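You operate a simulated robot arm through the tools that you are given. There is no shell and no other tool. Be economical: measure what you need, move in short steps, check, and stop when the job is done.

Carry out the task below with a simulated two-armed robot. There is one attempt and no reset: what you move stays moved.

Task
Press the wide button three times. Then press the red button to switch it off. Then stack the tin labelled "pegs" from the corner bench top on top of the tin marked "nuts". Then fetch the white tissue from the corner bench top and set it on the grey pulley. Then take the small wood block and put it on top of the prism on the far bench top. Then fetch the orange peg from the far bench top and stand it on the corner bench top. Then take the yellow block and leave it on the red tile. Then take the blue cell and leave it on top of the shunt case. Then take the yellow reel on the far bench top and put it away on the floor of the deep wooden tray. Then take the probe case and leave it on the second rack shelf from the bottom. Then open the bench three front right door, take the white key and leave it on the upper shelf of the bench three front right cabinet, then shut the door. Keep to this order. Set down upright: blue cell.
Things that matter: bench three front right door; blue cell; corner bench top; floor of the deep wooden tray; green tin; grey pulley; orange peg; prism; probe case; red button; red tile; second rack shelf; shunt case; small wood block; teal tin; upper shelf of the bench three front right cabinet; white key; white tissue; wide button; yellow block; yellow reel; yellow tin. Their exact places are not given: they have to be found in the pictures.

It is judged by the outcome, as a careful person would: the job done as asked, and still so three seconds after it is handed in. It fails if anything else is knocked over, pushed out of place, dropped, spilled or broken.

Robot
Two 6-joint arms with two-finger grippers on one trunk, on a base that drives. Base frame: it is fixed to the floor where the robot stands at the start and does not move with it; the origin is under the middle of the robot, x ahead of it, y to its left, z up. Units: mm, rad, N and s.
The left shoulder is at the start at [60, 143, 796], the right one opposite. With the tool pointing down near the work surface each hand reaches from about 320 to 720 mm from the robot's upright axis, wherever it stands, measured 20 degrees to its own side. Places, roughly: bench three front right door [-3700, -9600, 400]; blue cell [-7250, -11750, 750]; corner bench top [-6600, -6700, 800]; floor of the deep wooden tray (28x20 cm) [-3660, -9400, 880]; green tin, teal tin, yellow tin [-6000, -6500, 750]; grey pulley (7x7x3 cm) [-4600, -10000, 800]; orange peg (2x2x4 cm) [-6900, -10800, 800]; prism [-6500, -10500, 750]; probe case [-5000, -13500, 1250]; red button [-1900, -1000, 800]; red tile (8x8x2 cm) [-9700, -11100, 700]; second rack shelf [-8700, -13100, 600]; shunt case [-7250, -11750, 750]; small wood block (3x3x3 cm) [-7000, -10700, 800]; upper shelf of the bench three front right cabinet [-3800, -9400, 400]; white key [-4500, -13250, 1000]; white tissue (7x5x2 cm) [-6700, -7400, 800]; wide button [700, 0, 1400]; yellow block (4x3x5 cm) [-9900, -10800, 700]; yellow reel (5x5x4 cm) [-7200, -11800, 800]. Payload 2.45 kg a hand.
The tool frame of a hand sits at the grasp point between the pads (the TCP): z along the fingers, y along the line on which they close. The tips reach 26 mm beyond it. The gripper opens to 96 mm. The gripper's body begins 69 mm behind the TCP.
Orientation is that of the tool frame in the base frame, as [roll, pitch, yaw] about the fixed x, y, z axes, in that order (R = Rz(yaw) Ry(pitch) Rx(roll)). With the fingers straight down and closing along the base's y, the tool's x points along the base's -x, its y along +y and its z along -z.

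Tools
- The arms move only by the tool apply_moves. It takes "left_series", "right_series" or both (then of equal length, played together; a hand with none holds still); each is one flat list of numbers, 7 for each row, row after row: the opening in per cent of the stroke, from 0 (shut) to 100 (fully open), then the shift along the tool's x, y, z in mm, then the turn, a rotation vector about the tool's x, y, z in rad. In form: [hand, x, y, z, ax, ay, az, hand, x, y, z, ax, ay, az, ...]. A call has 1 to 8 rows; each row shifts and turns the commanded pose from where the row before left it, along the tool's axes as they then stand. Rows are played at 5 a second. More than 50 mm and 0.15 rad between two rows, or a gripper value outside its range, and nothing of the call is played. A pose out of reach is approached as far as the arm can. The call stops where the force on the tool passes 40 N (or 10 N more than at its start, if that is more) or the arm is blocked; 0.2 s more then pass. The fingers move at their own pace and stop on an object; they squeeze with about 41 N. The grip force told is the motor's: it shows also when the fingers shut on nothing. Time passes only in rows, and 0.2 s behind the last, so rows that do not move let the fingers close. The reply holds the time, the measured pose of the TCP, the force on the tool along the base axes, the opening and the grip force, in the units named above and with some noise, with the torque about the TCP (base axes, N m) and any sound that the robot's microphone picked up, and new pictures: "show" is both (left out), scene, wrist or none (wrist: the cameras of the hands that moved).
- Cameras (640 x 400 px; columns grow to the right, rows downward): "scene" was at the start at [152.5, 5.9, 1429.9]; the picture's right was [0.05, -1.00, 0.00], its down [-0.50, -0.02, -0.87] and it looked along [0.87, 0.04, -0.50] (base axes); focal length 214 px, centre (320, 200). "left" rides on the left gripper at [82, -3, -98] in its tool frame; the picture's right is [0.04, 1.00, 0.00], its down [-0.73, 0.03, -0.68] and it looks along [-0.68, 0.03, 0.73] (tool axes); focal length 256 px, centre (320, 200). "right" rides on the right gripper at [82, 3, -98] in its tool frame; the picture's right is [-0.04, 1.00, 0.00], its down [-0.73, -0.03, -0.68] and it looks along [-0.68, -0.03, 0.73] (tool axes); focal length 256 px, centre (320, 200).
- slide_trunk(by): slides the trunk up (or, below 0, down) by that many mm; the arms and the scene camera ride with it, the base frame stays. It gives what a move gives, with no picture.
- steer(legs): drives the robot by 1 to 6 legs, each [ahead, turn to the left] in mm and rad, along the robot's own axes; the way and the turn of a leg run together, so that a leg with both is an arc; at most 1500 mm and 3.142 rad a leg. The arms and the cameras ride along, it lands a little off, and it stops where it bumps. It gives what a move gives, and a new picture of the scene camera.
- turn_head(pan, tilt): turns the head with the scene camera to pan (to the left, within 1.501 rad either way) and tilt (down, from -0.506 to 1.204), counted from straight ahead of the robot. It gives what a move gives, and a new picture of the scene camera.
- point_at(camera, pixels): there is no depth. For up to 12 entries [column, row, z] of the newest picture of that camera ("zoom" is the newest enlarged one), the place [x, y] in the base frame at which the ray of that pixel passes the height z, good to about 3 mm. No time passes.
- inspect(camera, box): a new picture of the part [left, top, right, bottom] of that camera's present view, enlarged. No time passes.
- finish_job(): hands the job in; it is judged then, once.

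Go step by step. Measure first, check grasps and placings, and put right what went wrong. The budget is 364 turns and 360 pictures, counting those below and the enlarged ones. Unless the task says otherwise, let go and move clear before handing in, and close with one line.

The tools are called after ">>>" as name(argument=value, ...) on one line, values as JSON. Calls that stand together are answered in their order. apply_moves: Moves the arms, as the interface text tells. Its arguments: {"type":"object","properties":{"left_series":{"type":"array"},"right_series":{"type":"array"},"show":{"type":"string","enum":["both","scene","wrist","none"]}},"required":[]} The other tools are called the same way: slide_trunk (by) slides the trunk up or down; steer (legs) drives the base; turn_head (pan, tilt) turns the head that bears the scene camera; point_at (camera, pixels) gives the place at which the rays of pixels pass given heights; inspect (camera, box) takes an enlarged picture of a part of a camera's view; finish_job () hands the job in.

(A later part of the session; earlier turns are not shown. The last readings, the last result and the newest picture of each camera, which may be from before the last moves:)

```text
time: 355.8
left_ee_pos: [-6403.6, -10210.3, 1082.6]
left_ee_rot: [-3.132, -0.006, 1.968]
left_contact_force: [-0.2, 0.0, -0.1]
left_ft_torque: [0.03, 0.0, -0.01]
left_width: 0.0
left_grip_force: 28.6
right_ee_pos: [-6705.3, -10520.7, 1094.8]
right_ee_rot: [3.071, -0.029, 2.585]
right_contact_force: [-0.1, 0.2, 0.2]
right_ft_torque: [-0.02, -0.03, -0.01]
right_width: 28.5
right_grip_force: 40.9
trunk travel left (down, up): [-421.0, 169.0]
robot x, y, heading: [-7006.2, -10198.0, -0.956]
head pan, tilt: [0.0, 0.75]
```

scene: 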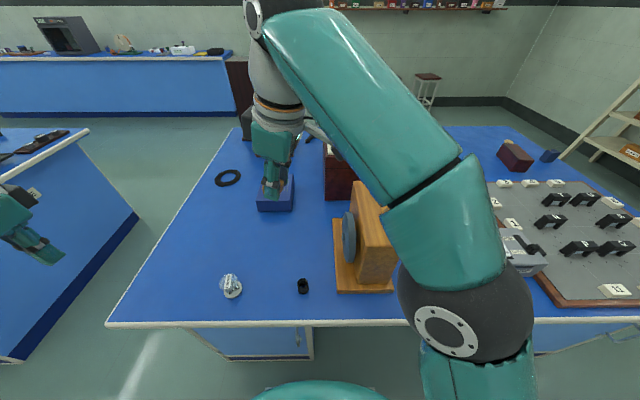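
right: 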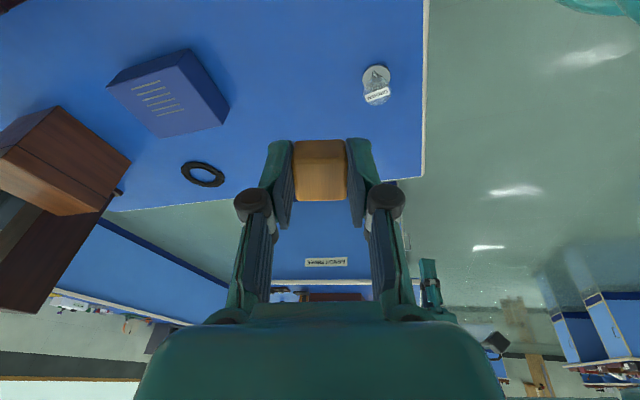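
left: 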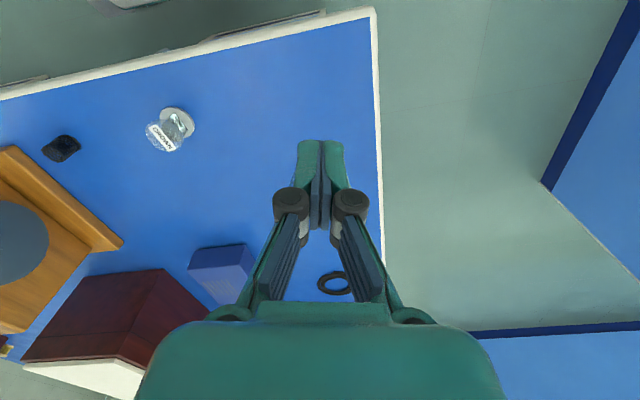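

>>> apply_moves(right_series=[0, 0, 0, 0, 0.07, -0.029, 0, 0, 0, 0, 0, 0, 0, 0.12, 0, 0, 0, 0, 0, 0, 0.12, 0, 0, 0, 0, 0, 0, 0.12, 0, 0, 0, 0, 0, 0, 0.12, 0, 0, 0, 0, 0, 0, 0], show="wrist")

```text
time: 357.2
left_ee_pos: [-6404.6, -10209.9, 1082.9]
left_ee_rot: [-3.132, -0.007, 1.966]
left_contact_force: [-1.1, 0.9, -0.2]
left_ft_torque: [0.04, 0.01, 0.03]
left_width: 0.0
left_grip_force: 28.6
right_ee_pos: [-6706.0, -10519.4, 1095.0]
right_ee_rot: [3.14, -0.001, 2.106]
right_contact_force: [0.6, 0.0, -0.7]
right_ft_torque: [0.02, 0.01, 0.0]
right_width: 28.3
right_grip_force: 40.5
trunk travel left (down, up): [-421.0, 169.0]
robot x, y, heading: [-7009.7, -10198.4, -0.954]
head pan, tilt: [0.0, 0.75]
```

right: 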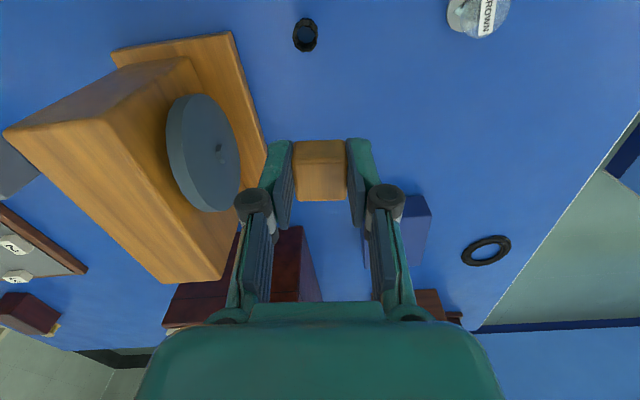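

Upright again. Move over the prism and descend to a hover.

>>> apply_moves(right_series=[0, 10.1, 46, 0, 0, 0, 0, 0, 10.1, 46, 0, 0, 0, 0, 0, 10.1, 46, 0, 0, 0, 0, 0, 10.1, 46.5, 0, 0, 0, 0, 0, 0, 0, 48, 0, 0, 0, 0, 0, 0, 48, 0, 0, 0, 0, 0, 0, 48, 0, 0, 0, 0, 0, 0, 45, 0, 0, 0], show="wrist")

>>> inspect(camera="left", box=[90, 70, 250, 190])

```text
time: 357.9
left_ee_pos: [-6404.4, -10209.1, 1082.2]
left_ee_rot: [-3.133, -0.007, 1.967]
left_contact_force: [0.6, -0.6, -1.2]
left_ft_torque: [-0.02, 0.01, 0.0]
left_width: 0.0
left_grip_force: 28.0
right_ee_pos: [-6718.1, -10531.6, 1208.5]
right_ee_rot: [2.911, 0.108, 1.942]
right_contact_force: [0.2, 0.7, 0.1]
right_ft_torque: [-0.03, 0.03, -0.01]
right_width: 28.4
right_grip_force: 40.8
right hand out of reach, approached as far as the arm can: row 2, 3
trunk travel left (down, up): [-421.0, 169.0]
robot x, y, heading: [-7011.8, -10198.0, -0.959]
head pan, tilt: [0.0, 0.75]
stopped in row 3 (right hand): the arm was blocked; the commanded pose is now the measured one
```

right: 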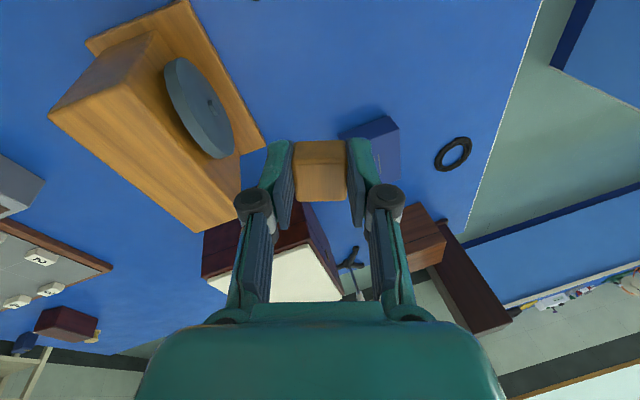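

```text
3.33 times, centred on (170, 130) of left
```

zoom: 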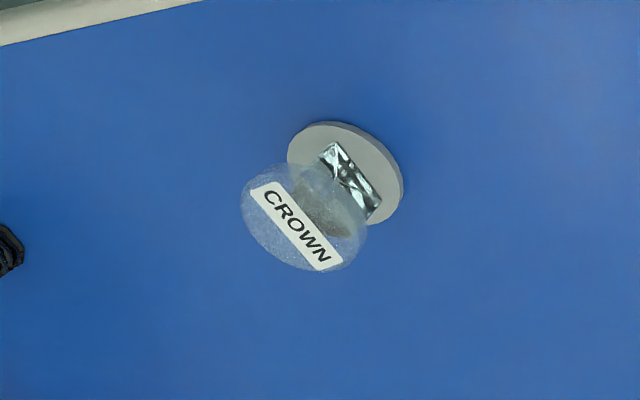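

The right shoulder can't cross further left. Level the tool, then rotate the robot left so the prism lies on the right side.

>>> apply_moves(right_series=[0, 0, -25, 10, 0.114, 0.054, 0, 0, 0, -25, 20, 0.114, 0.054, 0, 0, 0, -20, 30, 0, 0, 0, 0, 20, 0, 40, 0, 0, 0, 0, 0, 0, 0, 0, 0, 0], show="none")

>>> steer(legs=[[-30, 0], [0, 0.75]])

```text
time: 359.1
left_ee_pos: [-6403.8, -10209.0, 1082.4]
left_ee_rot: [-3.133, -0.008, 1.966]
left_contact_force: [0.5, -0.2, 0.6]
left_ft_torque: [0.0, -0.02, -0.01]
left_width: 0.0
left_grip_force: 29.1
right_ee_pos: [-6784.4, -10536.3, 1091.8]
right_ee_rot: [-3.138, -0.002, 1.958]
right_contact_force: [0.6, 0.7, -0.6]
right_ft_torque: [0.03, 0.0, -0.01]
right_width: 28.2
right_grip_force: 41.0
right hand out of reach, approached as far as the arm can: row 1
trunk travel left (down, up): [-421.0, 169.0]
robot x, y, heading: [-7009.8, -10200.6, -0.958]
head pan, tilt: [0.0, 0.75]
```

```text
time: 362.1
left_ee_pos: [-6579.7, -9767.4, 1083.2]
left_ee_rot: [-3.133, -0.007, 2.722]
left_contact_force: [0.5, 0.3, -0.1]
left_ft_torque: [0.01, 0.0, 0.01]
left_width: 0.0
left_grip_force: 28.2
right_ee_pos: [-6632.3, -10264.8, 1091.8]
right_ee_rot: [-3.138, 0.001, 2.716]
right_contact_force: [0.8, -0.3, 0.4]
right_ft_torque: [-0.03, 0.0, -0.01]
right_width: 28.6
right_grip_force: 41.2
trunk travel left (down, up): [-421.0, 169.0]
robot x, y, heading: [-7033.7, -10196.6, -0.201]
head pan, tilt: [0.0, 0.75]
```

scene: 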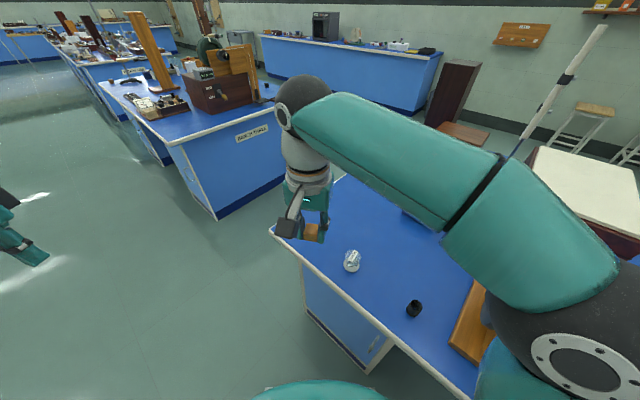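

Now the prism is on the right side. Move over it and descend to a hover.

>>> apply_moves(right_series=[0, -36.6, -30.1, 0, 0, 0, 0, 0, -36.6, -30.1, 0, 0, 0, 0, 0, -36.6, -30.1, 0, 0, 0, 0, 0, 0, 0, 47, 0, 0, 0, 0, 0, 0, 47, 0, 0, 0, 0, 0, 0, 47, 0, 0, 0, 0, 0, 0, 46, 0, 0, 0, 0, 0, 0, 0, 0, 0, 0], show="both")

>>> inspect(camera="scene", box=[300, 200, 400, 290])

```text
time: 363.9
left_ee_pos: [-6580.0, -9767.5, 1084.9]
left_ee_rot: [-3.131, -0.008, 2.723]
left_contact_force: [-0.1, 0.1, -0.5]
left_ft_torque: [0.01, 0.0, -0.01]
left_width: 0.0
left_grip_force: 28.3
right_ee_pos: [-6570.6, -10393.0, 900.8]
right_ee_rot: [-3.138, -0.001, 2.717]
right_contact_force: [-0.9, 0.2, 1.0]
right_ft_torque: [0.03, 0.02, 0.01]
right_width: 28.5
right_grip_force: 41.1
trunk travel left (down, up): [-421.0, 169.0]
robot x, y, heading: [-7031.5, -10197.5, -0.211]
head pan, tilt: [0.0, 0.75]
```

scene: 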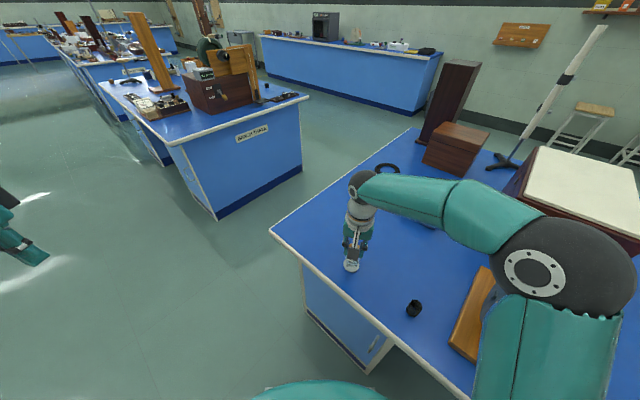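
right: 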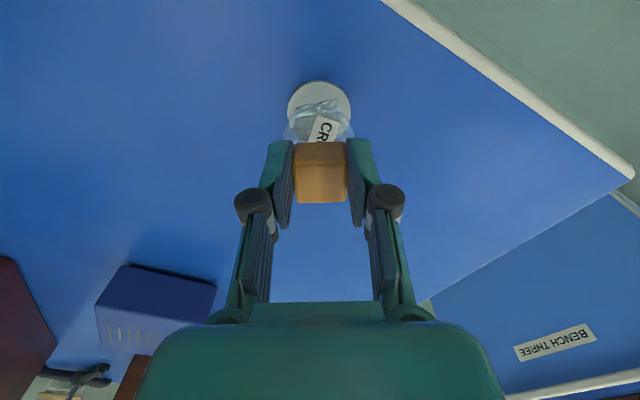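

```text
4.44 times, centred on (350, 245) of scene
```

zoom: 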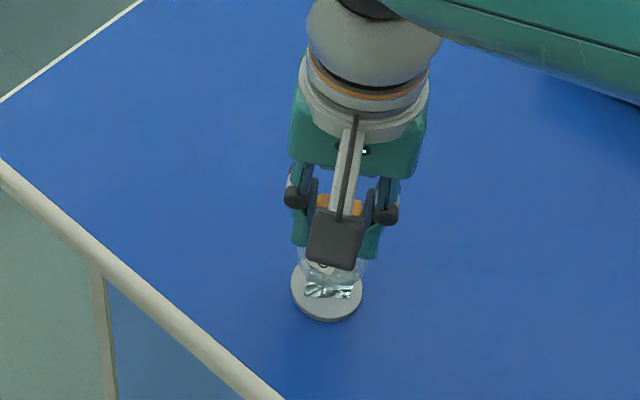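

>>> point_at(camera="right", pixels=[[319, 106, 805], [319, 102, 803], [319, 82, 805], [283, 132, 850], [355, 132, 850]])

```text
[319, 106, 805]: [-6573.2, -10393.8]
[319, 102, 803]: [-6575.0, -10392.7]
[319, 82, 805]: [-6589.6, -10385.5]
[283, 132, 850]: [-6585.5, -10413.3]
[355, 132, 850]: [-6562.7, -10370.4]
```

Aligned. Lower: 15 mm then small steps until contact.

>>> apply_moves(right_series=[0, 0, 0, 8, 0, 0, 0, 0, 0, 0, 7, 0, 0, 0, 0, 0, 0, 2, 0, 0, 0, 0, 0, 0, 0, 0, 0, 0], show="none")

>>> apply_moves(right_series=[0, 0, 0, 2, 0, 0, 0, 0, 0, 0, 0, 0, 0, 0], show="none")

>>> apply_moves(right_series=[0, 0, 0, 2, 0, 0, 0, 0, 0, 0, 0, 0, 0, 0], show="none")

```text
time: 364.9
left_ee_pos: [-6579.7, -9767.2, 1084.5]
left_ee_rot: [-3.132, -0.006, 2.723]
left_contact_force: [-0.7, 0.5, -0.6]
left_ft_torque: [0.05, 0.01, 0.0]
left_width: 0.3
left_grip_force: 28.6
right_ee_pos: [-6570.3, -10393.9, 887.5]
right_ee_rot: [-3.139, 0.001, 2.717]
right_contact_force: [0.9, 0.7, 1.1]
right_ft_torque: [-0.01, 0.0, -0.01]
right_width: 28.2
right_grip_force: 41.1
trunk travel left (down, up): [-421.0, 169.0]
robot x, y, heading: [-7035.1, -10203.4, -0.205]
head pan, tilt: [0.0, 0.75]
```

```text
time: 365.5
left_ee_pos: [-6578.9, -9766.3, 1083.4]
left_ee_rot: [-3.132, -0.007, 2.723]
left_contact_force: [0.9, -0.4, 0.3]
left_ft_torque: [0.02, 0.02, 0.0]
left_width: 0.3
left_grip_force: 28.9
right_ee_pos: [-6569.0, -10393.1, 885.3]
right_ee_rot: [-3.139, 0.001, 2.717]
right_contact_force: [0.5, -0.6, 2.2]
right_ft_torque: [0.01, -0.04, -0.02]
right_width: 28.2
right_grip_force: 41.1
trunk travel left (down, up): [-421.0, 169.0]
robot x, y, heading: [-7031.1, -10197.8, -0.203]
head pan, tilt: [0.0, 0.75]
```

```text
time: 366.1
left_ee_pos: [-6579.4, -9767.0, 1083.9]
left_ee_rot: [-3.135, -0.005, 2.722]
left_contact_force: [-0.3, -0.1, -0.4]
left_ft_torque: [0.0, -0.01, -0.02]
left_width: 0.0
left_grip_force: 28.8
right_ee_pos: [-6568.2, -10392.6, 885.4]
right_ee_rot: [-3.14, 0.003, 2.716]
right_contact_force: [0.1, -0.4, 10.0]
right_ft_torque: [-0.15, -0.06, 0.01]
right_width: 28.4
right_grip_force: 41.4
trunk travel left (down, up): [-421.0, 169.0]
robot x, y, heading: [-7032.1, -10203.7, -0.201]
head pan, tilt: [0.0, 0.75]
```

Contact. Open gently and rise, then check.

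>>> apply_moves(right_series=[0, 0, 0, -1, 0, 0, 0, 40, 0, 0, 0, 0, 0, 0, 55, 0, 0, 0, 0, 0, 0, 55, 0, 0, -15, 0, 0, 0, 55, 0, 0, -40, 0, 0, 0, 55, 0, 0, -45, 0, 0, 0, 55, 0, 0, -45, 0, 0, 0], show="wrist")

>>> inspect(camera="scene", box=[320, 220, 380, 280])

```text
time: 367.7
left_ee_pos: [-6579.8, -9767.6, 1083.3]
left_ee_rot: [-3.133, -0.007, 2.722]
left_contact_force: [0.2, -1.3, 0.4]
left_ft_torque: [0.02, -0.03, -0.01]
left_width: 0.1
left_grip_force: 28.0
right_ee_pos: [-6565.5, -10394.1, 1029.6]
right_ee_rot: [-3.139, 0.001, 2.715]
right_contact_force: [1.1, 0.7, 0.8]
right_ft_torque: [-0.01, -0.03, -0.02]
right_width: 52.9
right_grip_force: 0.0
trunk travel left (down, up): [-421.0, 169.0]
robot x, y, heading: [-7030.2, -10202.5, -0.202]
head pan, tilt: [0.0, 0.75]
```

right: 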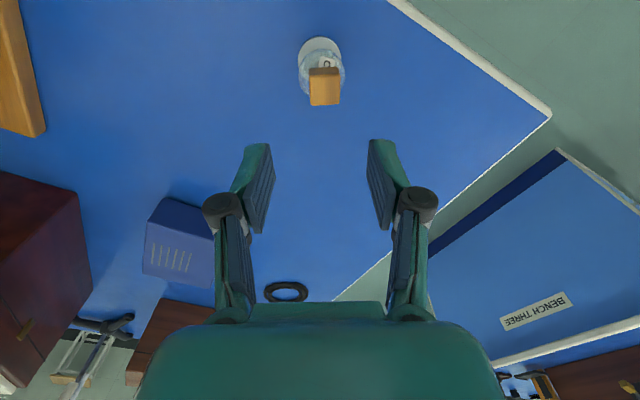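

```text
6.67 times, centred on (350, 250) of scene
```

zoom: 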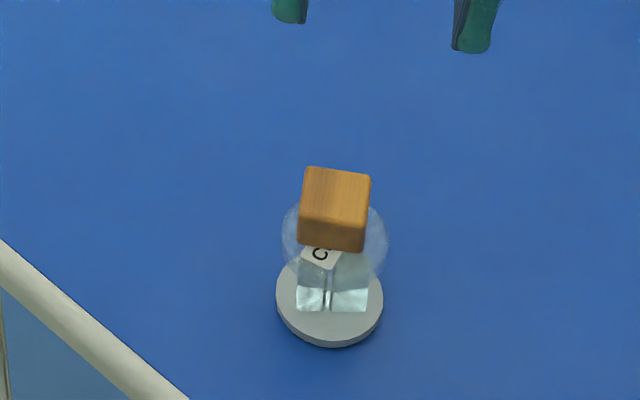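

The block sits on the prism. Next, the orange peg: raise the hand and rotate back right.

>>> apply_moves(right_series=[55, 0, 0, -45, 0, 0, 0, 45, 0, -30, -25, 0, 0, 0], show="none")

>>> steer(legs=[[0, -0.76]])

```text
time: 368.3
left_ee_pos: [-6580.1, -9767.1, 1084.0]
left_ee_rot: [-3.135, -0.007, 2.724]
left_contact_force: [-0.5, -0.5, 0.6]
left_ft_torque: [-0.01, -0.01, -0.01]
left_width: 0.0
left_grip_force: 28.5
right_ee_pos: [-6582.5, -10421.0, 1100.5]
right_ee_rot: [-3.14, 0.0, 2.716]
right_contact_force: [0.2, -0.1, 0.2]
right_ft_torque: [-0.04, -0.02, 0.0]
right_width: 43.2
right_grip_force: 0.2
trunk travel left (down, up): [-421.0, 169.0]
robot x, y, heading: [-7031.0, -10197.5, -0.199]
head pan, tilt: [0.0, 0.75]
```

```text
time: 370.9
left_ee_pos: [-6405.3, -10187.7, 1083.0]
left_ee_rot: [-3.133, -0.008, 1.978]
left_contact_force: [0.1, -0.8, 0.0]
left_ft_torque: [0.02, -0.02, -0.01]
left_width: 0.0
left_grip_force: 28.9
right_ee_pos: [-6848.4, -10667.7, 1099.9]
right_ee_rot: [-3.139, -0.003, 1.971]
right_contact_force: [1.1, -0.2, 0.5]
right_ft_torque: [0.05, 0.04, -0.04]
right_width: 43.4
right_grip_force: 0.2
trunk travel left (down, up): [-421.0, 169.0]
robot x, y, heading: [-7006.5, -10182.1, -0.937]
head pan, tilt: [0.0, 0.75]
```

scene: 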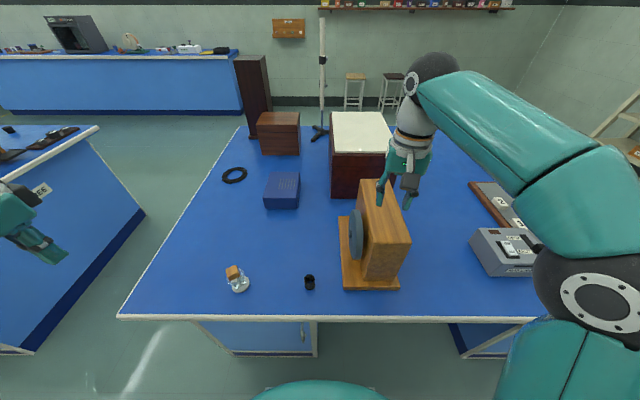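

Move over the peg, aligning the gripper with the stand's side.

>>> apply_moves(right_series=[45, 0, 0, 45, 0, 0, 0, 45, -34, -30.3, 0, 0, 0, 0, 45, -34, -30.3, 0, 0, 0, 0, 45, -34, -30.3, 0, 0, 0, 0, 45, 0, 0, 0, 0, 0, -0.13, 45, 0, 0, 0, 0, 0, -0.13, 45, 0, 0, 30, 0, 0, 0, 45, 0, 0, 30, 0, 0, 0], show="wrist")

```text
time: 372.7
left_ee_pos: [-6405.5, -10187.6, 1083.8]
left_ee_rot: [-3.133, -0.009, 1.981]
left_contact_force: [0.2, -0.8, -0.3]
left_ft_torque: [-0.01, -0.01, -0.02]
left_width: 0.1
left_grip_force: 28.3
right_ee_pos: [-6893.5, -10796.7, 994.5]
right_ee_rot: [-3.139, 0.0, 2.234]
right_contact_force: [0.7, -0.3, 0.2]
right_ft_torque: [-0.01, 0.02, 0.05]
right_width: 43.2
right_grip_force: 0.1
trunk travel left (down, up): [-421.0, 169.0]
robot x, y, heading: [-7008.5, -10181.1, -0.936]
head pan, tilt: [0.0, 0.75]
```

right: 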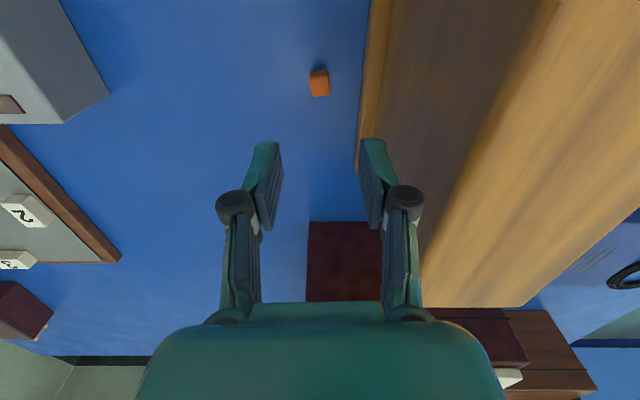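

>>> point_at(camera="right", pixels=[[319, 84, 840], [319, 88, 840], [360, 110, 815], [365, 80, 815]])

```text
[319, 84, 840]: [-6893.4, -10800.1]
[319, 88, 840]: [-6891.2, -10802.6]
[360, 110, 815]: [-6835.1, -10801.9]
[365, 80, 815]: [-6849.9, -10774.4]
```

Aligned within 3 mm. Descend and grasp.

>>> apply_moves(right_series=[45, -3.5, -0.8, 40, 0, 0, 0, 45, 0, 0, 40, 0, 0, 0, 45, 0, 0, 40, 0, 0, 0, 45, 0, 0, 20, 0, 0, 0, 45, 0, 0, 16, 0, 0, 0, 0, 0, 0, 0, 0, 0, 0, 0, 0, 0, 0, 0, 0, 0, 0, 0, 0, 0, 0, 0, 0], show="wrist")

```text
time: 374.5
left_ee_pos: [-6405.6, -10188.2, 1083.8]
left_ee_rot: [-3.133, -0.007, 1.978]
left_contact_force: [1.4, -0.3, 0.3]
left_ft_torque: [-0.01, -0.03, -0.01]
left_width: 0.0
left_grip_force: 28.7
right_ee_pos: [-6893.7, -10802.3, 842.1]
right_ee_rot: [-3.141, -0.002, 2.231]
right_contact_force: [0.8, -0.6, 0.6]
right_ft_torque: [-0.02, 0.0, 0.01]
right_width: 18.9
right_grip_force: 40.7
trunk travel left (down, up): [-421.0, 169.0]
robot x, y, heading: [-7007.5, -10181.7, -0.942]
head pan, tilt: [0.0, 0.75]
```

right: 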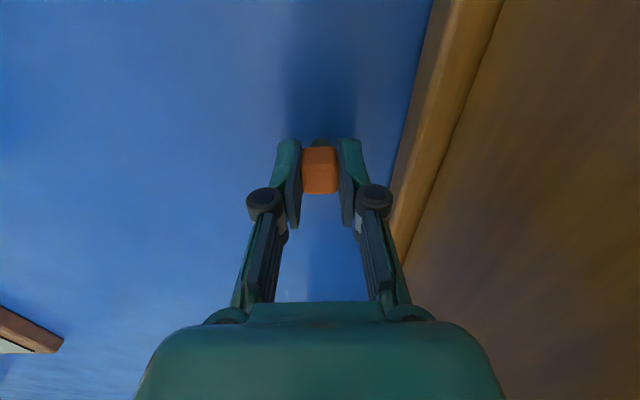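

Grasped (19 mm). Lift and retract, then drive toward the corner bench's side.

>>> apply_moves(right_series=[0, 0, 0, -45, 0, 0, 0, 0, 0, 0, -45, 0, 0, 0, 0, 0, 0, -45, 0, 0, 0, 0, 0, 0, -45, 0, 0, 0, 0, 0, 0, -30, 0, 0, 0, 0, 45, 0, 0, 0, 0, 0, 0, 45, 0, 0, 0, 0, 0, 0, 45, 10, 0, 0, 0, 0], show="none")

>>> apply_moves(right_series=[0, 35, 30, 0, 0, 0, 0.08, 0, 0, 45, 0, 0, 0, 0.08], show="none")

>>> steer(legs=[[-430, 0], [0, 0.8]])

>>> steer(legs=[[0, 0.8]])

```text
time: 376.3
left_ee_pos: [-6406.4, -10186.3, 1084.5]
left_ee_rot: [-3.134, -0.006, 1.981]
left_contact_force: [-0.2, 0.0, -0.2]
left_ft_torque: [-0.03, -0.03, 0.02]
left_width: 0.0
left_grip_force: 28.0
right_ee_pos: [-6968.6, -10687.5, 1052.7]
right_ee_rot: [-3.14, 0.001, 2.232]
right_contact_force: [-0.1, -0.4, 0.4]
right_ft_torque: [-0.02, 0.01, -0.02]
right_width: 18.4
right_grip_force: 40.6
trunk travel left (down, up): [-421.0, 169.0]
robot x, y, heading: [-7007.1, -10181.7, -0.938]
head pan, tilt: [0.0, 0.75]
```

```text
time: 376.9
left_ee_pos: [-6404.1, -10188.6, 1083.2]
left_ee_rot: [-3.131, -0.008, 1.979]
left_contact_force: [-0.3, -0.6, -0.6]
left_ft_torque: [0.01, 0.03, -0.04]
left_width: 0.1
left_grip_force: 28.3
right_ee_pos: [-6924.5, -10618.7, 1049.2]
right_ee_rot: [-3.137, -0.003, 2.071]
right_contact_force: [0.5, -0.3, 0.4]
right_ft_torque: [0.01, 0.07, -0.04]
right_width: 18.8
right_grip_force: 41.4
trunk travel left (down, up): [-421.0, 169.0]
robot x, y, heading: [-7006.9, -10181.8, -0.935]
head pan, tilt: [0.0, 0.75]
```

```text
time: 382.0
left_ee_pos: [-6839.1, -9404.0, 1084.7]
left_ee_rot: [-3.132, -0.006, 2.784]
left_contact_force: [0.9, -0.9, 0.4]
left_ft_torque: [0.02, 0.03, 0.0]
left_width: 0.0
left_grip_force: 27.8
right_ee_pos: [-6889.5, -10079.0, 1048.4]
right_ee_rot: [-3.141, 0.0, 2.877]
right_contact_force: [-0.2, -0.5, -0.3]
right_ft_torque: [-0.04, 0.03, 0.0]
right_width: 18.6
right_grip_force: 41.1
trunk travel left (down, up): [-421.0, 169.0]
robot x, y, heading: [-7267.6, -9860.9, -0.134]
head pan, tilt: [0.0, 0.75]
```

scene: 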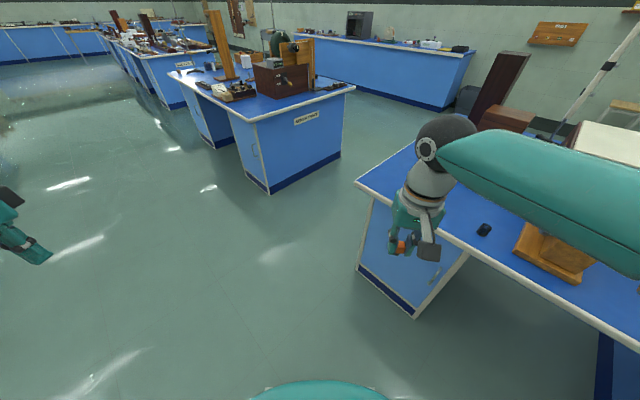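

```text
time: 384.8
left_ee_pos: [-7285.7, -9233.5, 1083.6]
left_ee_rot: [-3.131, -0.007, -2.714]
left_contact_force: [0.7, 0.5, -1.2]
left_ft_torque: [-0.02, -0.02, 0.03]
left_width: 0.0
left_grip_force: 28.3
right_ee_pos: [-6843.6, -9746.8, 1049.8]
right_ee_rot: [-3.137, 0.0, -2.62]
right_contact_force: [0.2, 0.5, -0.6]
right_ft_torque: [-0.07, -0.01, 0.0]
right_width: 18.7
right_grip_force: 40.7
trunk travel left (down, up): [-421.0, 169.0]
robot x, y, heading: [-7247.3, -9878.6, 0.644]
head pan, tilt: [0.0, 0.75]
stopped in leg 1: the robot was blocked; the commanded pose is now the measured one
```

scene: 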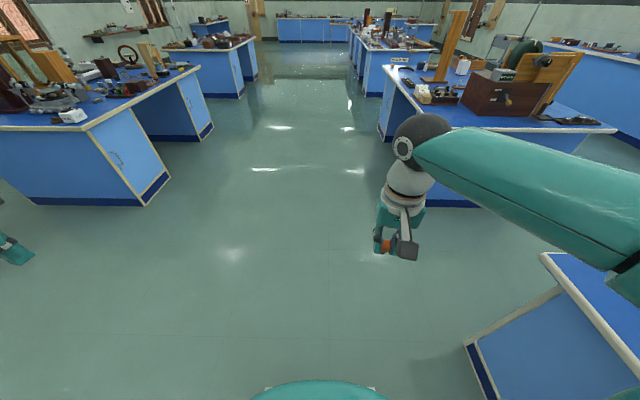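

Turn to the target heading and drive across.

>>> steer(legs=[[0, 0.52], [1450, 0], [820, 0]])

>>> steer(legs=[[0, 0.8]])

```text
time: 387.6
left_ee_pos: [-7579.3, -9306.4, 1086.7]
left_ee_rot: [-3.133, -0.007, -2.214]
left_contact_force: [0.4, 0.2, 0.8]
left_ft_torque: [-0.04, 0.02, -0.01]
left_width: 0.0
left_grip_force: 28.8
right_ee_pos: [-6945.7, -9542.5, 1050.1]
right_ee_rot: [-3.139, -0.001, -2.118]
right_contact_force: [0.2, 0.0, -0.5]
right_ft_torque: [-0.08, 0.03, -0.03]
right_width: 19.1
right_grip_force: 41.2
trunk travel left (down, up): [-421.0, 169.0]
robot x, y, heading: [-7216.4, -9865.8, 1.183]
head pan, tilt: [0.0, 0.75]
stopped in leg 2: the robot was blocked; the commanded pose is now the measured one
```

scene: 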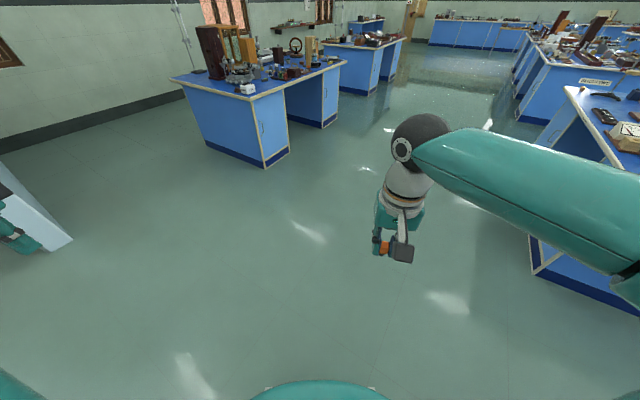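

```text
time: 389.8
left_ee_pos: [-7827.2, -9606.2, 1087.1]
left_ee_rot: [-3.134, -0.004, -1.618]
left_contact_force: [0.6, -0.6, -0.5]
left_ft_torque: [-0.01, -0.01, 0.0]
left_width: 0.0
left_grip_force: 28.5
right_ee_pos: [-7171.6, -9444.1, 1051.6]
right_ee_rot: [-3.138, 0.002, -1.521]
right_contact_force: [0.3, -0.1, -0.1]
right_ft_torque: [-0.04, -0.06, 0.0]
right_width: 18.7
right_grip_force: 41.2
trunk travel left (down, up): [-421.0, 169.0]
robot x, y, heading: [-7196.1, -9859.8, 1.788]
head pan, tilt: [0.0, 0.75]
stopped in leg 1: the robot was blocked; the commanded pose is now the measured one
```

scene: 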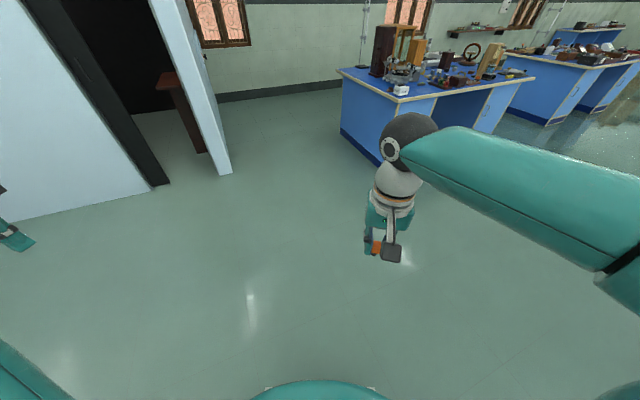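

The drive was blocked; the left arm sticks far out (548 mm left) and may be touching the partition. Look left.

>>> turn_head(pan=1.2, tilt=0.7)

```text
time: 391.2
left_ee_pos: [-7826.6, -9607.0, 1089.1]
left_ee_rot: [-3.134, -0.003, -1.616]
left_contact_force: [0.1, 1.3, -0.2]
left_ft_torque: [0.01, -0.02, -0.02]
left_width: 0.0
left_grip_force: 28.5
right_ee_pos: [-7170.2, -9444.6, 1052.0]
right_ee_rot: [-3.141, 0.003, -1.522]
right_contact_force: [0.1, 0.2, -0.8]
right_ft_torque: [0.01, -0.01, -0.02]
right_width: 18.7
right_grip_force: 41.2
trunk travel left (down, up): [-421.0, 169.0]
robot x, y, heading: [-7198.5, -9861.8, 1.787]
head pan, tilt: [1.201, 0.7]
```

scene: 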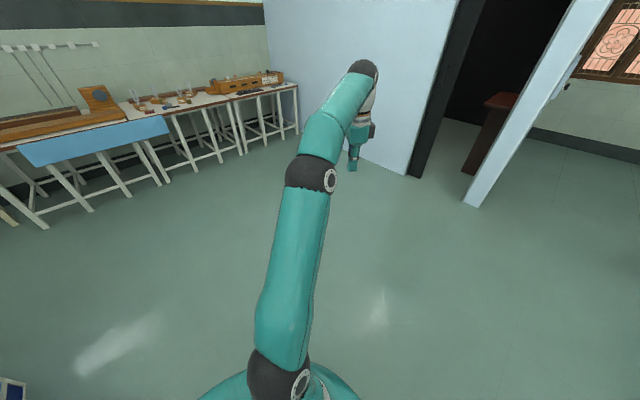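

Nothing near; the out-stretched left arm probably unbalances turning. Fold it back in.

>>> apply_moves(left_series=[0, -14, -45, 0, 0, 0, 0, 0, -14, -45, 0, 0, 0, 0, 0, -14, -45, 0, 0, 0, 0, 0, -14, -45, 0, 0, 0, 0, 0, -14, -45, 0, 0, 0, 0, 0, -14, -45, 0, 0, 0, 0, 0, -14, -45, 0, 0, 0, 0, 0, -14, -45, 0, 0, 0, 0], show="none")

>>> steer(legs=[[0, -0.62]])

```text
time: 393.0
left_ee_pos: [-7458.8, -9509.5, 1093.3]
left_ee_rot: [-3.135, -0.003, -1.615]
left_contact_force: [0.0, 0.5, -0.4]
left_ft_torque: [-0.03, 0.01, 0.0]
left_width: 0.2
left_grip_force: 28.5
right_ee_pos: [-7170.1, -9445.1, 1051.9]
right_ee_rot: [-3.141, 0.001, -1.523]
right_contact_force: [0.8, 0.7, -1.0]
right_ft_torque: [-0.01, 0.04, -0.01]
right_width: 18.8
right_grip_force: 41.3
trunk travel left (down, up): [-421.0, 169.0]
robot x, y, heading: [-7195.1, -9860.1, 1.79]
head pan, tilt: [1.201, 0.7]
```

```text
time: 395.3
left_ee_pos: [-7196.1, -9417.9, 1091.4]
left_ee_rot: [-3.134, -0.005, -2.267]
left_contact_force: [-0.6, 0.2, -0.3]
left_ft_torque: [0.01, 0.0, 0.0]
left_width: 0.2
left_grip_force: 28.1
right_ee_pos: [-6925.0, -9542.0, 1052.0]
right_ee_rot: [-3.14, 0.002, -2.17]
right_contact_force: [0.2, 1.1, -0.9]
right_ft_torque: [0.01, 0.01, 0.0]
right_width: 18.8
right_grip_force: 41.2
trunk travel left (down, up): [-421.0, 169.0]
robot x, y, heading: [-7215.9, -9847.0, 1.142]
head pan, tilt: [1.201, 0.7]
```

scene: 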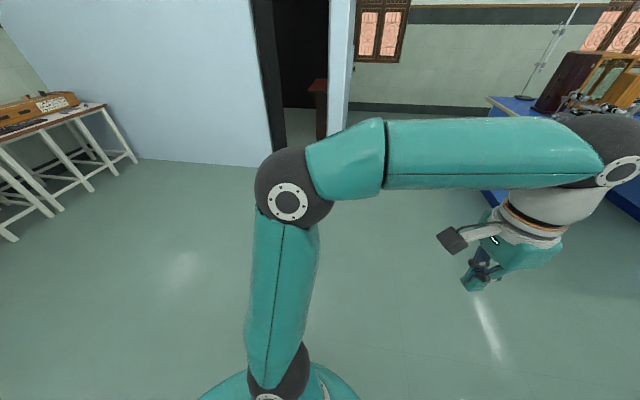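

>>> steer(legs=[[0, 0.025], [1400, 0], [820, 0]])

```text
time: 406.9
left_ee_pos: [-6282.8, -7369.0, 1092.2]
left_ee_rot: [-3.134, -0.005, -2.255]
left_contact_force: [0.6, 0.0, -0.6]
left_ft_torque: [-0.01, 0.04, 0.0]
left_width: 0.0
left_grip_force: 28.4
right_ee_pos: [-6010.2, -7490.3, 1052.4]
right_ee_rot: [-3.138, 0.003, -2.162]
right_contact_force: [0.0, 0.1, 0.2]
right_ft_torque: [-0.01, 0.0, -0.01]
right_width: 18.9
right_grip_force: 40.9
trunk travel left (down, up): [-421.0, 169.0]
robot x, y, heading: [-6301.2, -7796.8, 1.151]
head pan, tilt: [1.201, 0.7]
```

scene: 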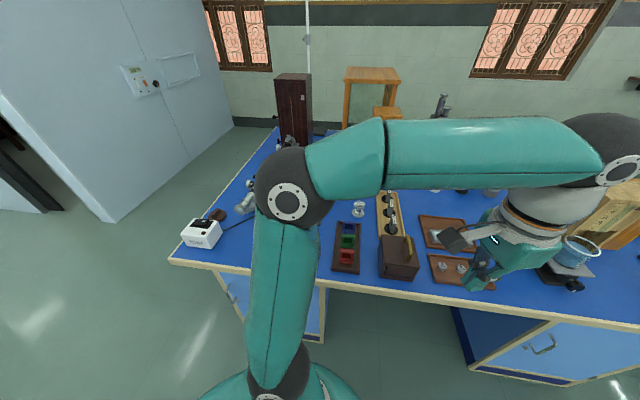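

Arrived. Check the partition's distance before turning left.

>>> point_at(camera="scene", pixels=[[118, 222, 0], [232, 127, 0], [45, 212, 0], [168, 260, 800], [328, 285, 800], [300, 270, 800]])

```text
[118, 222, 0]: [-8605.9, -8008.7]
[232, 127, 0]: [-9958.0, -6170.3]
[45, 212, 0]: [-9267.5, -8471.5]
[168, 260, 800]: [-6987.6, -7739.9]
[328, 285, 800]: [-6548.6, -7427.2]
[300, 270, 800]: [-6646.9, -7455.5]
```

Plenty of room. Turn left to face the bench.

>>> steer(legs=[[0, 0.8]])

>>> turn_head(pan=-0.1, tilt=0.85)

>>> steer(legs=[[0, 0.48], [60, 0]])

```text
time: 409.8
left_ee_pos: [-6602.5, -7492.0, 1092.8]
left_ee_rot: [-3.135, -0.003, -1.43]
left_contact_force: [0.6, 1.2, -0.4]
left_ft_torque: [-0.05, 0.02, -0.01]
left_width: 0.0
left_grip_force: 28.5
right_ee_pos: [-6330.6, -7373.5, 1054.0]
right_ee_rot: [-3.14, 0.002, -1.334]
right_contact_force: [-0.2, -0.6, 0.6]
right_ft_torque: [-0.02, 0.0, 0.0]
right_width: 18.7
right_grip_force: 41.0
trunk travel left (down, up): [-421.0, 169.0]
robot x, y, heading: [-6271.0, -7780.5, 1.973]
head pan, tilt: [1.201, 0.7]
```

scene: 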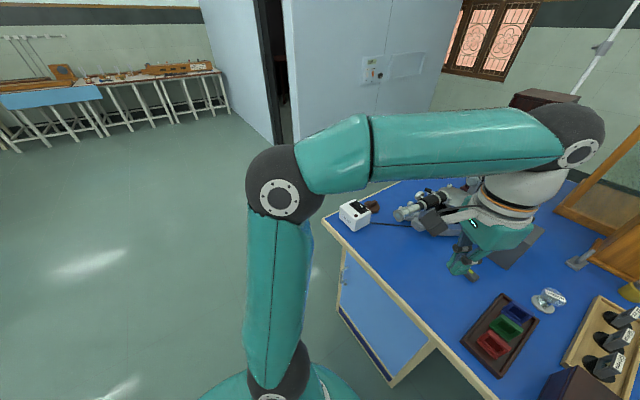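

```text
time: 411.2
left_ee_pos: [-6603.4, -7492.1, 1093.9]
left_ee_rot: [-3.136, -0.004, -1.427]
left_contact_force: [0.7, -0.4, -0.8]
left_ft_torque: [-0.01, -0.05, 0.0]
left_width: 0.0
left_grip_force: 28.0
right_ee_pos: [-6330.5, -7373.8, 1054.3]
right_ee_rot: [-3.139, 0.002, -1.332]
right_contact_force: [0.0, 0.4, -1.0]
right_ft_torque: [0.0, -0.01, -0.04]
right_width: 18.6
right_grip_force: 40.5
trunk travel left (down, up): [-421.0, 169.0]
robot x, y, heading: [-6272.7, -7781.9, 1.973]
head pan, tilt: [-0.099, 0.85]
```

scene: 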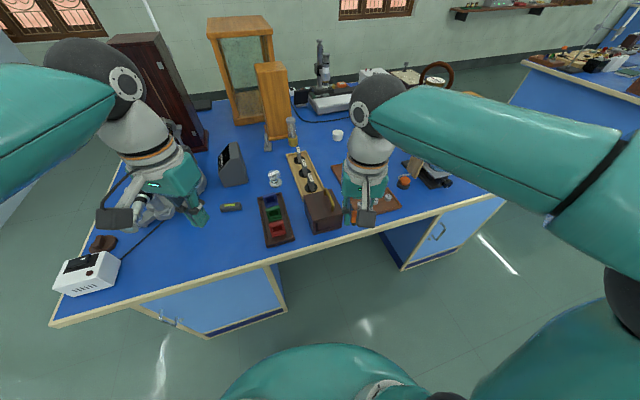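

```text
time: 413.7
left_ee_pos: [-6744.5, -7637.3, 1091.7]
left_ee_rot: [-3.133, -0.003, -0.956]
left_contact_force: [-1.1, -0.7, -1.0]
left_ft_torque: [0.03, -0.08, 0.02]
left_width: 0.0
left_grip_force: 28.4
right_ee_pos: [-6555.2, -7408.5, 1053.6]
right_ee_rot: [-3.138, -0.001, -0.86]
right_contact_force: [-0.3, -0.1, 0.0]
right_ft_torque: [-0.06, -0.07, -0.02]
right_width: 18.4
right_grip_force: 41.0
trunk travel left (down, up): [-421.0, 169.0]
robot x, y, heading: [-6310.3, -7735.8, 2.445]
head pan, tilt: [-0.099, 0.85]
```

scene: 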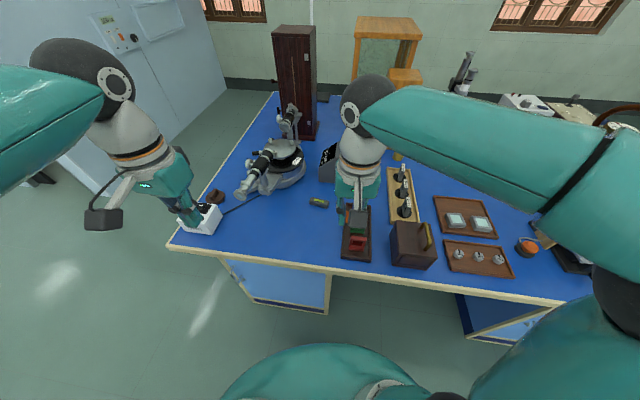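

Free bench space at about (300,225). Measure.

>>> point_at(camera="scene", pixels=[[300, 225, 800], [310, 215, 800], [343, 250, 800], [280, 195, 800], [320, 203, 810]])

```text
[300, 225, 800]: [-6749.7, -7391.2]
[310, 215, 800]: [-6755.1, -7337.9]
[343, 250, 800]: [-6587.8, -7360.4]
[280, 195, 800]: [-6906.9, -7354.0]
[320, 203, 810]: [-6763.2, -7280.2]
```

Place the peg at the free spot (-6672,-7415): move over and descend.

>>> apply_moves(right_series=[0, -23.7, 31.1, 0, 0, 0, 0, 0, -23.7, 31.1, 0, 0, 0, 0, 0, -23.7, 31.1, 0, 0, 0, 0, 0, 0, 0, 48, 0, 0, 0, 0, 0, 0, 48, 0, 0, 0, 0, 0, 0, 48, 0, 0, 0, 0, 0, 0, 48, 0, 0, 0, 0, 0, 0, 0, 0, 0, 0], show="both")

```text
time: 415.5
left_ee_pos: [-6741.8, -7640.2, 1095.3]
left_ee_rot: [-3.134, -0.002, -0.956]
left_contact_force: [-0.1, 0.5, 0.4]
left_ft_torque: [0.02, 0.02, 0.01]
left_width: 0.0
left_grip_force: 28.5
right_ee_pos: [-6671.7, -7411.4, 861.5]
right_ee_rot: [-3.14, 0.001, -0.861]
right_contact_force: [0.3, 0.0, -1.2]
right_ft_torque: [-0.01, -0.02, 0.02]
right_width: 18.6
right_grip_force: 41.1
trunk travel left (down, up): [-421.0, 169.0]
robot x, y, heading: [-6307.9, -7737.2, 2.45]
head pan, tilt: [-0.099, 0.85]
```

scene: 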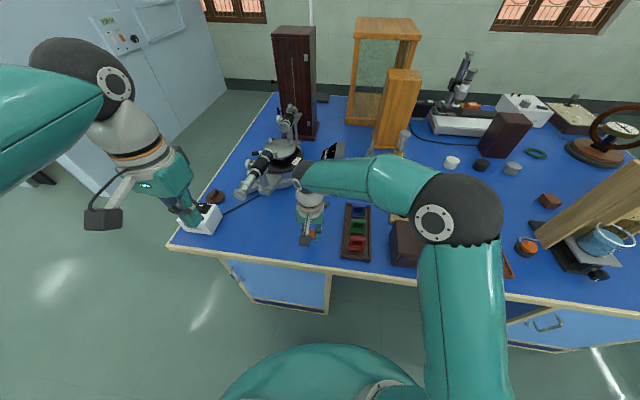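
right: 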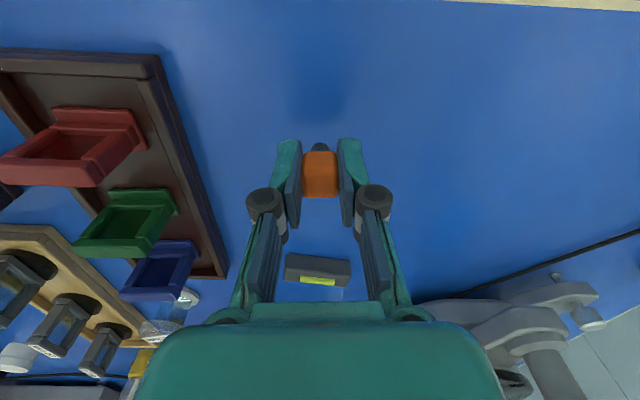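

Clear. Lower in small steps until contact.

>>> apply_moves(right_series=[0, 0, 0, 8, 0, 0, 0, 0, 0, 0, 6, 0, 0, 0, 0, 0, 0, 3, 0, 0, 0, 0, 0, 0, 0, 0, 0, 0], show="none")

>>> apply_moves(right_series=[0, 0, 0, 2, 0, 0, 0, 0, 0, 0, 0, 0, 0, 0], show="none")

```text
time: 416.5
left_ee_pos: [-6742.4, -7638.3, 1093.4]
left_ee_rot: [-3.136, -0.004, -0.957]
left_contact_force: [0.2, 0.1, 0.6]
left_ft_torque: [-0.01, 0.0, 0.01]
left_width: 0.3
left_grip_force: 28.5
right_ee_pos: [-6670.5, -7411.7, 845.0]
right_ee_rot: [-3.138, 0.002, -0.861]
right_contact_force: [-0.1, 0.1, 0.1]
right_ft_torque: [0.01, 0.03, 0.02]
right_width: 18.9
right_grip_force: 41.2
trunk travel left (down, up): [-421.0, 169.0]
robot x, y, heading: [-6309.6, -7736.4, 2.45]
head pan, tilt: [-0.099, 0.85]
```

```text
time: 417.1
left_ee_pos: [-6743.1, -7637.5, 1093.5]
left_ee_rot: [-3.135, -0.004, -0.956]
left_contact_force: [0.0, 0.2, 0.4]
left_ft_torque: [0.02, -0.03, 0.0]
left_width: 0.0
left_grip_force: 28.6
right_ee_pos: [-6671.5, -7411.4, 842.3]
right_ee_rot: [-3.14, 0.002, -0.859]
right_contact_force: [1.8, 0.1, -1.1]
right_ft_torque: [-0.01, -0.01, 0.03]
right_width: 18.6
right_grip_force: 41.5
trunk travel left (down, up): [-421.0, 169.0]
robot x, y, heading: [-6309.6, -7736.8, 2.447]
head pan, tilt: [-0.099, 0.85]
```

>>> apply_moves(right_series=[0, 0, 0, 1, 0, 0, 0, 0, 0, 0, 0, 0, 0, 0], show="none")

>>> apply_moves(right_series=[0, 0, 0, 1, 0, 0, 0, 0, 0, 0, 0, 0, 0, 0], show="none")

```text
time: 417.7
left_ee_pos: [-6742.3, -7637.9, 1093.9]
left_ee_rot: [-3.135, -0.002, -0.957]
left_contact_force: [-0.8, 0.1, 0.5]
left_ft_torque: [-0.01, 0.0, 0.0]
left_width: 0.0
left_grip_force: 28.4
right_ee_pos: [-6672.1, -7411.6, 841.7]
right_ee_rot: [-3.138, 0.002, -0.86]
right_contact_force: [-0.2, 0.3, -0.8]
right_ft_torque: [0.0, -0.01, 0.0]
right_width: 18.7
right_grip_force: 40.8
trunk travel left (down, up): [-421.0, 169.0]
robot x, y, heading: [-6316.1, -7736.5, 2.446]
head pan, tilt: [-0.099, 0.85]
```

```text
time: 418.3
left_ee_pos: [-6743.5, -7638.6, 1093.9]
left_ee_rot: [-3.134, -0.004, -0.957]
left_contact_force: [-0.5, 0.7, -0.1]
left_ft_torque: [0.02, 0.01, 0.01]
left_width: 0.3
left_grip_force: 28.4
right_ee_pos: [-6671.0, -7412.9, 841.3]
right_ee_rot: [-3.141, 0.001, -0.86]
right_contact_force: [-0.7, 0.2, -0.8]
right_ft_torque: [-0.01, 0.03, -0.03]
right_width: 18.8
right_grip_force: 41.2
trunk travel left (down, up): [-421.0, 169.0]
robot x, y, heading: [-6312.3, -7735.8, 2.444]
head pan, tilt: [-0.099, 0.85]
```

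>>> apply_moves(right_series=[0, 0, 0, 1, 0, 0, 0, 0, 0, 0, 0, 0, 0, 0], show="none")

>>> apply_moves(right_series=[0, 0, 0, 1.5, 0, 0, 0, 0, 0, 0, 0, 0, 0, 0], show="none")

```text
time: 418.9
left_ee_pos: [-6741.7, -7638.4, 1094.8]
left_ee_rot: [-3.134, -0.003, -0.957]
left_contact_force: [-0.4, -0.1, 0.0]
left_ft_torque: [-0.01, 0.01, -0.02]
left_width: 0.0
left_grip_force: 28.4
right_ee_pos: [-6672.0, -7412.6, 841.9]
right_ee_rot: [-3.139, 0.004, -0.862]
right_contact_force: [0.8, 0.2, 4.2]
right_ft_torque: [0.02, 0.04, 0.0]
right_width: 19.0
right_grip_force: 41.2
trunk travel left (down, up): [-421.0, 169.0]
robot x, y, heading: [-6309.7, -7735.6, 2.449]
head pan, tilt: [-0.099, 0.85]
```

```text
time: 419.5
left_ee_pos: [-6741.8, -7639.2, 1094.1]
left_ee_rot: [-3.136, -0.002, -0.958]
left_contact_force: [0.3, 0.4, 0.2]
left_ft_torque: [0.0, -0.01, 0.01]
left_width: 0.5
left_grip_force: 28.6
right_ee_pos: [-6670.7, -7414.0, 841.2]
right_ee_rot: [3.14, 0.006, -0.862]
right_contact_force: [-0.9, 1.9, 18.6]
right_ft_torque: [0.11, 0.07, -0.03]
right_width: 18.7
right_grip_force: 41.2
trunk travel left (down, up): [-421.0, 169.0]
robot x, y, heading: [-6309.3, -7734.0, 2.444]
head pan, tilt: [-0.099, 0.85]
```

Contact. Ease 1 mm, open, rise and check.

>>> apply_moves(right_series=[0, 0, 0, -1, 0, 0, 0, 30, 0, 0, 0, 0, 0, 0, 45, 0, 0, 0, 0, 0, 0, 45, 0, 0, -15, 0, 0, 0, 45, 0, 0, -45, 0, 0, 0, 45, 0, 0, -45, 0, 0, 0, 45, 0, 0, -45, 0, 0, 0, 45, 0, 0, -45, 0, 0, 0], show="wrist")

```text
time: 421.3
left_ee_pos: [-6743.3, -7638.6, 1093.8]
left_ee_rot: [-3.135, -0.003, -0.955]
left_contact_force: [-0.3, -0.3, 0.4]
left_ft_torque: [-0.01, 0.01, -0.01]
left_width: 0.0
left_grip_force: 28.0
right_ee_pos: [-6671.8, -7413.2, 1038.1]
right_ee_rot: [-3.141, 0.002, -0.86]
right_contact_force: [-0.6, -0.3, -0.6]
right_ft_torque: [0.03, 0.01, -0.02]
right_width: 42.9
right_grip_force: 0.1
trunk travel left (down, up): [-421.0, 169.0]
robot x, y, heading: [-6308.7, -7735.5, 2.445]
head pan, tilt: [-0.099, 0.85]
```

right: 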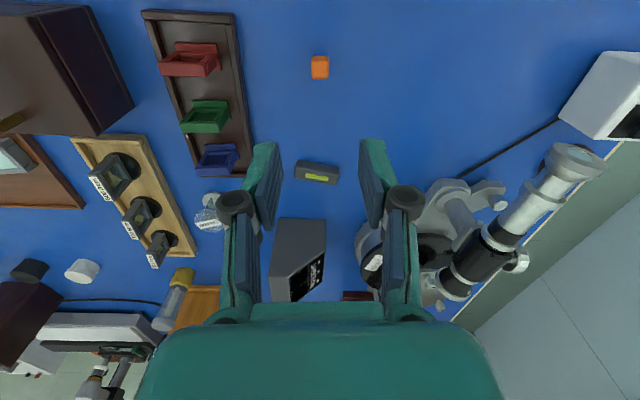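

The peg stands at (320,67). Retract and head to the tables by the far wall for the yellow block.

>>> apply_moves(right_series=[45, 20, 0, -40, 0, 0, 0, 0, 45, -20, 0, 0, 0, 0, 0, 45, -30, 0, 0, 0, 0, 0, 0, -45, 0, 0, 0, 0], show="none")

>>> steer(legs=[[-150, 0], [0, 0.8]])

>>> steer(legs=[[0, 0.67], [1400, 0], [1300, 0]])

```text
refused: row 3 steps farther than a row can; nothing moved
```

```text
time: 425.0
left_ee_pos: [-6570.4, -8071.6, 1093.2]
left_ee_rot: [-3.136, -0.004, -0.171]
left_contact_force: [-0.7, 0.3, 0.2]
left_ft_torque: [0.02, -0.01, -0.02]
left_width: 0.0
left_grip_force: 28.3
right_ee_pos: [-6678.0, -7860.7, 1037.4]
right_ee_rot: [-3.139, 0.002, -0.077]
right_contact_force: [-0.9, 0.0, -0.1]
right_ft_torque: [0.01, 0.03, 0.03]
right_width: 43.1
right_grip_force: 0.1
trunk travel left (down, up): [-421.0, 169.0]
robot x, y, heading: [-6197.6, -7803.1, -3.057]
head pan, tilt: [-0.099, 0.85]
```

scene: 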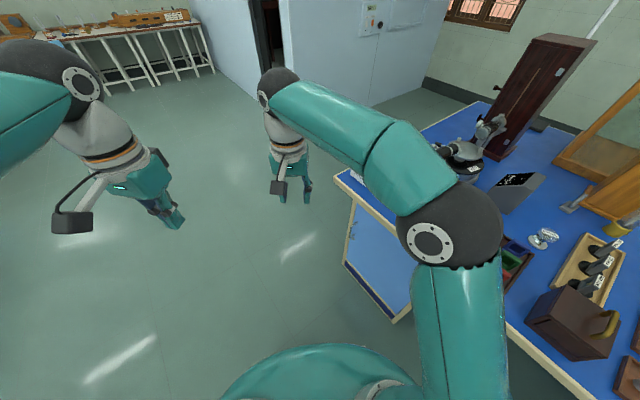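

```text
time: 440.3
left_ee_pos: [-8248.5, -10102.5, 1093.4]
left_ee_rot: [-3.133, -0.004, 0.506]
left_contact_force: [-0.4, -0.1, -0.1]
left_ft_torque: [0.04, -0.03, 0.01]
left_width: 0.0
left_grip_force: 27.9
right_ee_pos: [-8465.8, -10006.9, 1036.9]
right_ee_rot: [-3.14, 0.001, 0.602]
right_contact_force: [-0.9, 0.2, 1.0]
right_ft_torque: [0.01, -0.01, -0.01]
right_width: 43.3
right_grip_force: 0.1
trunk travel left (down, up): [-421.0, 169.0]
robot x, y, heading: [-8126.0, -9665.7, -2.378]
head pan, tilt: [-0.099, 0.85]
```

scene: 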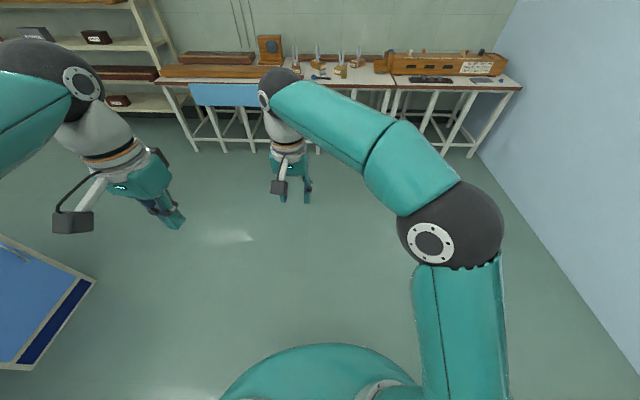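

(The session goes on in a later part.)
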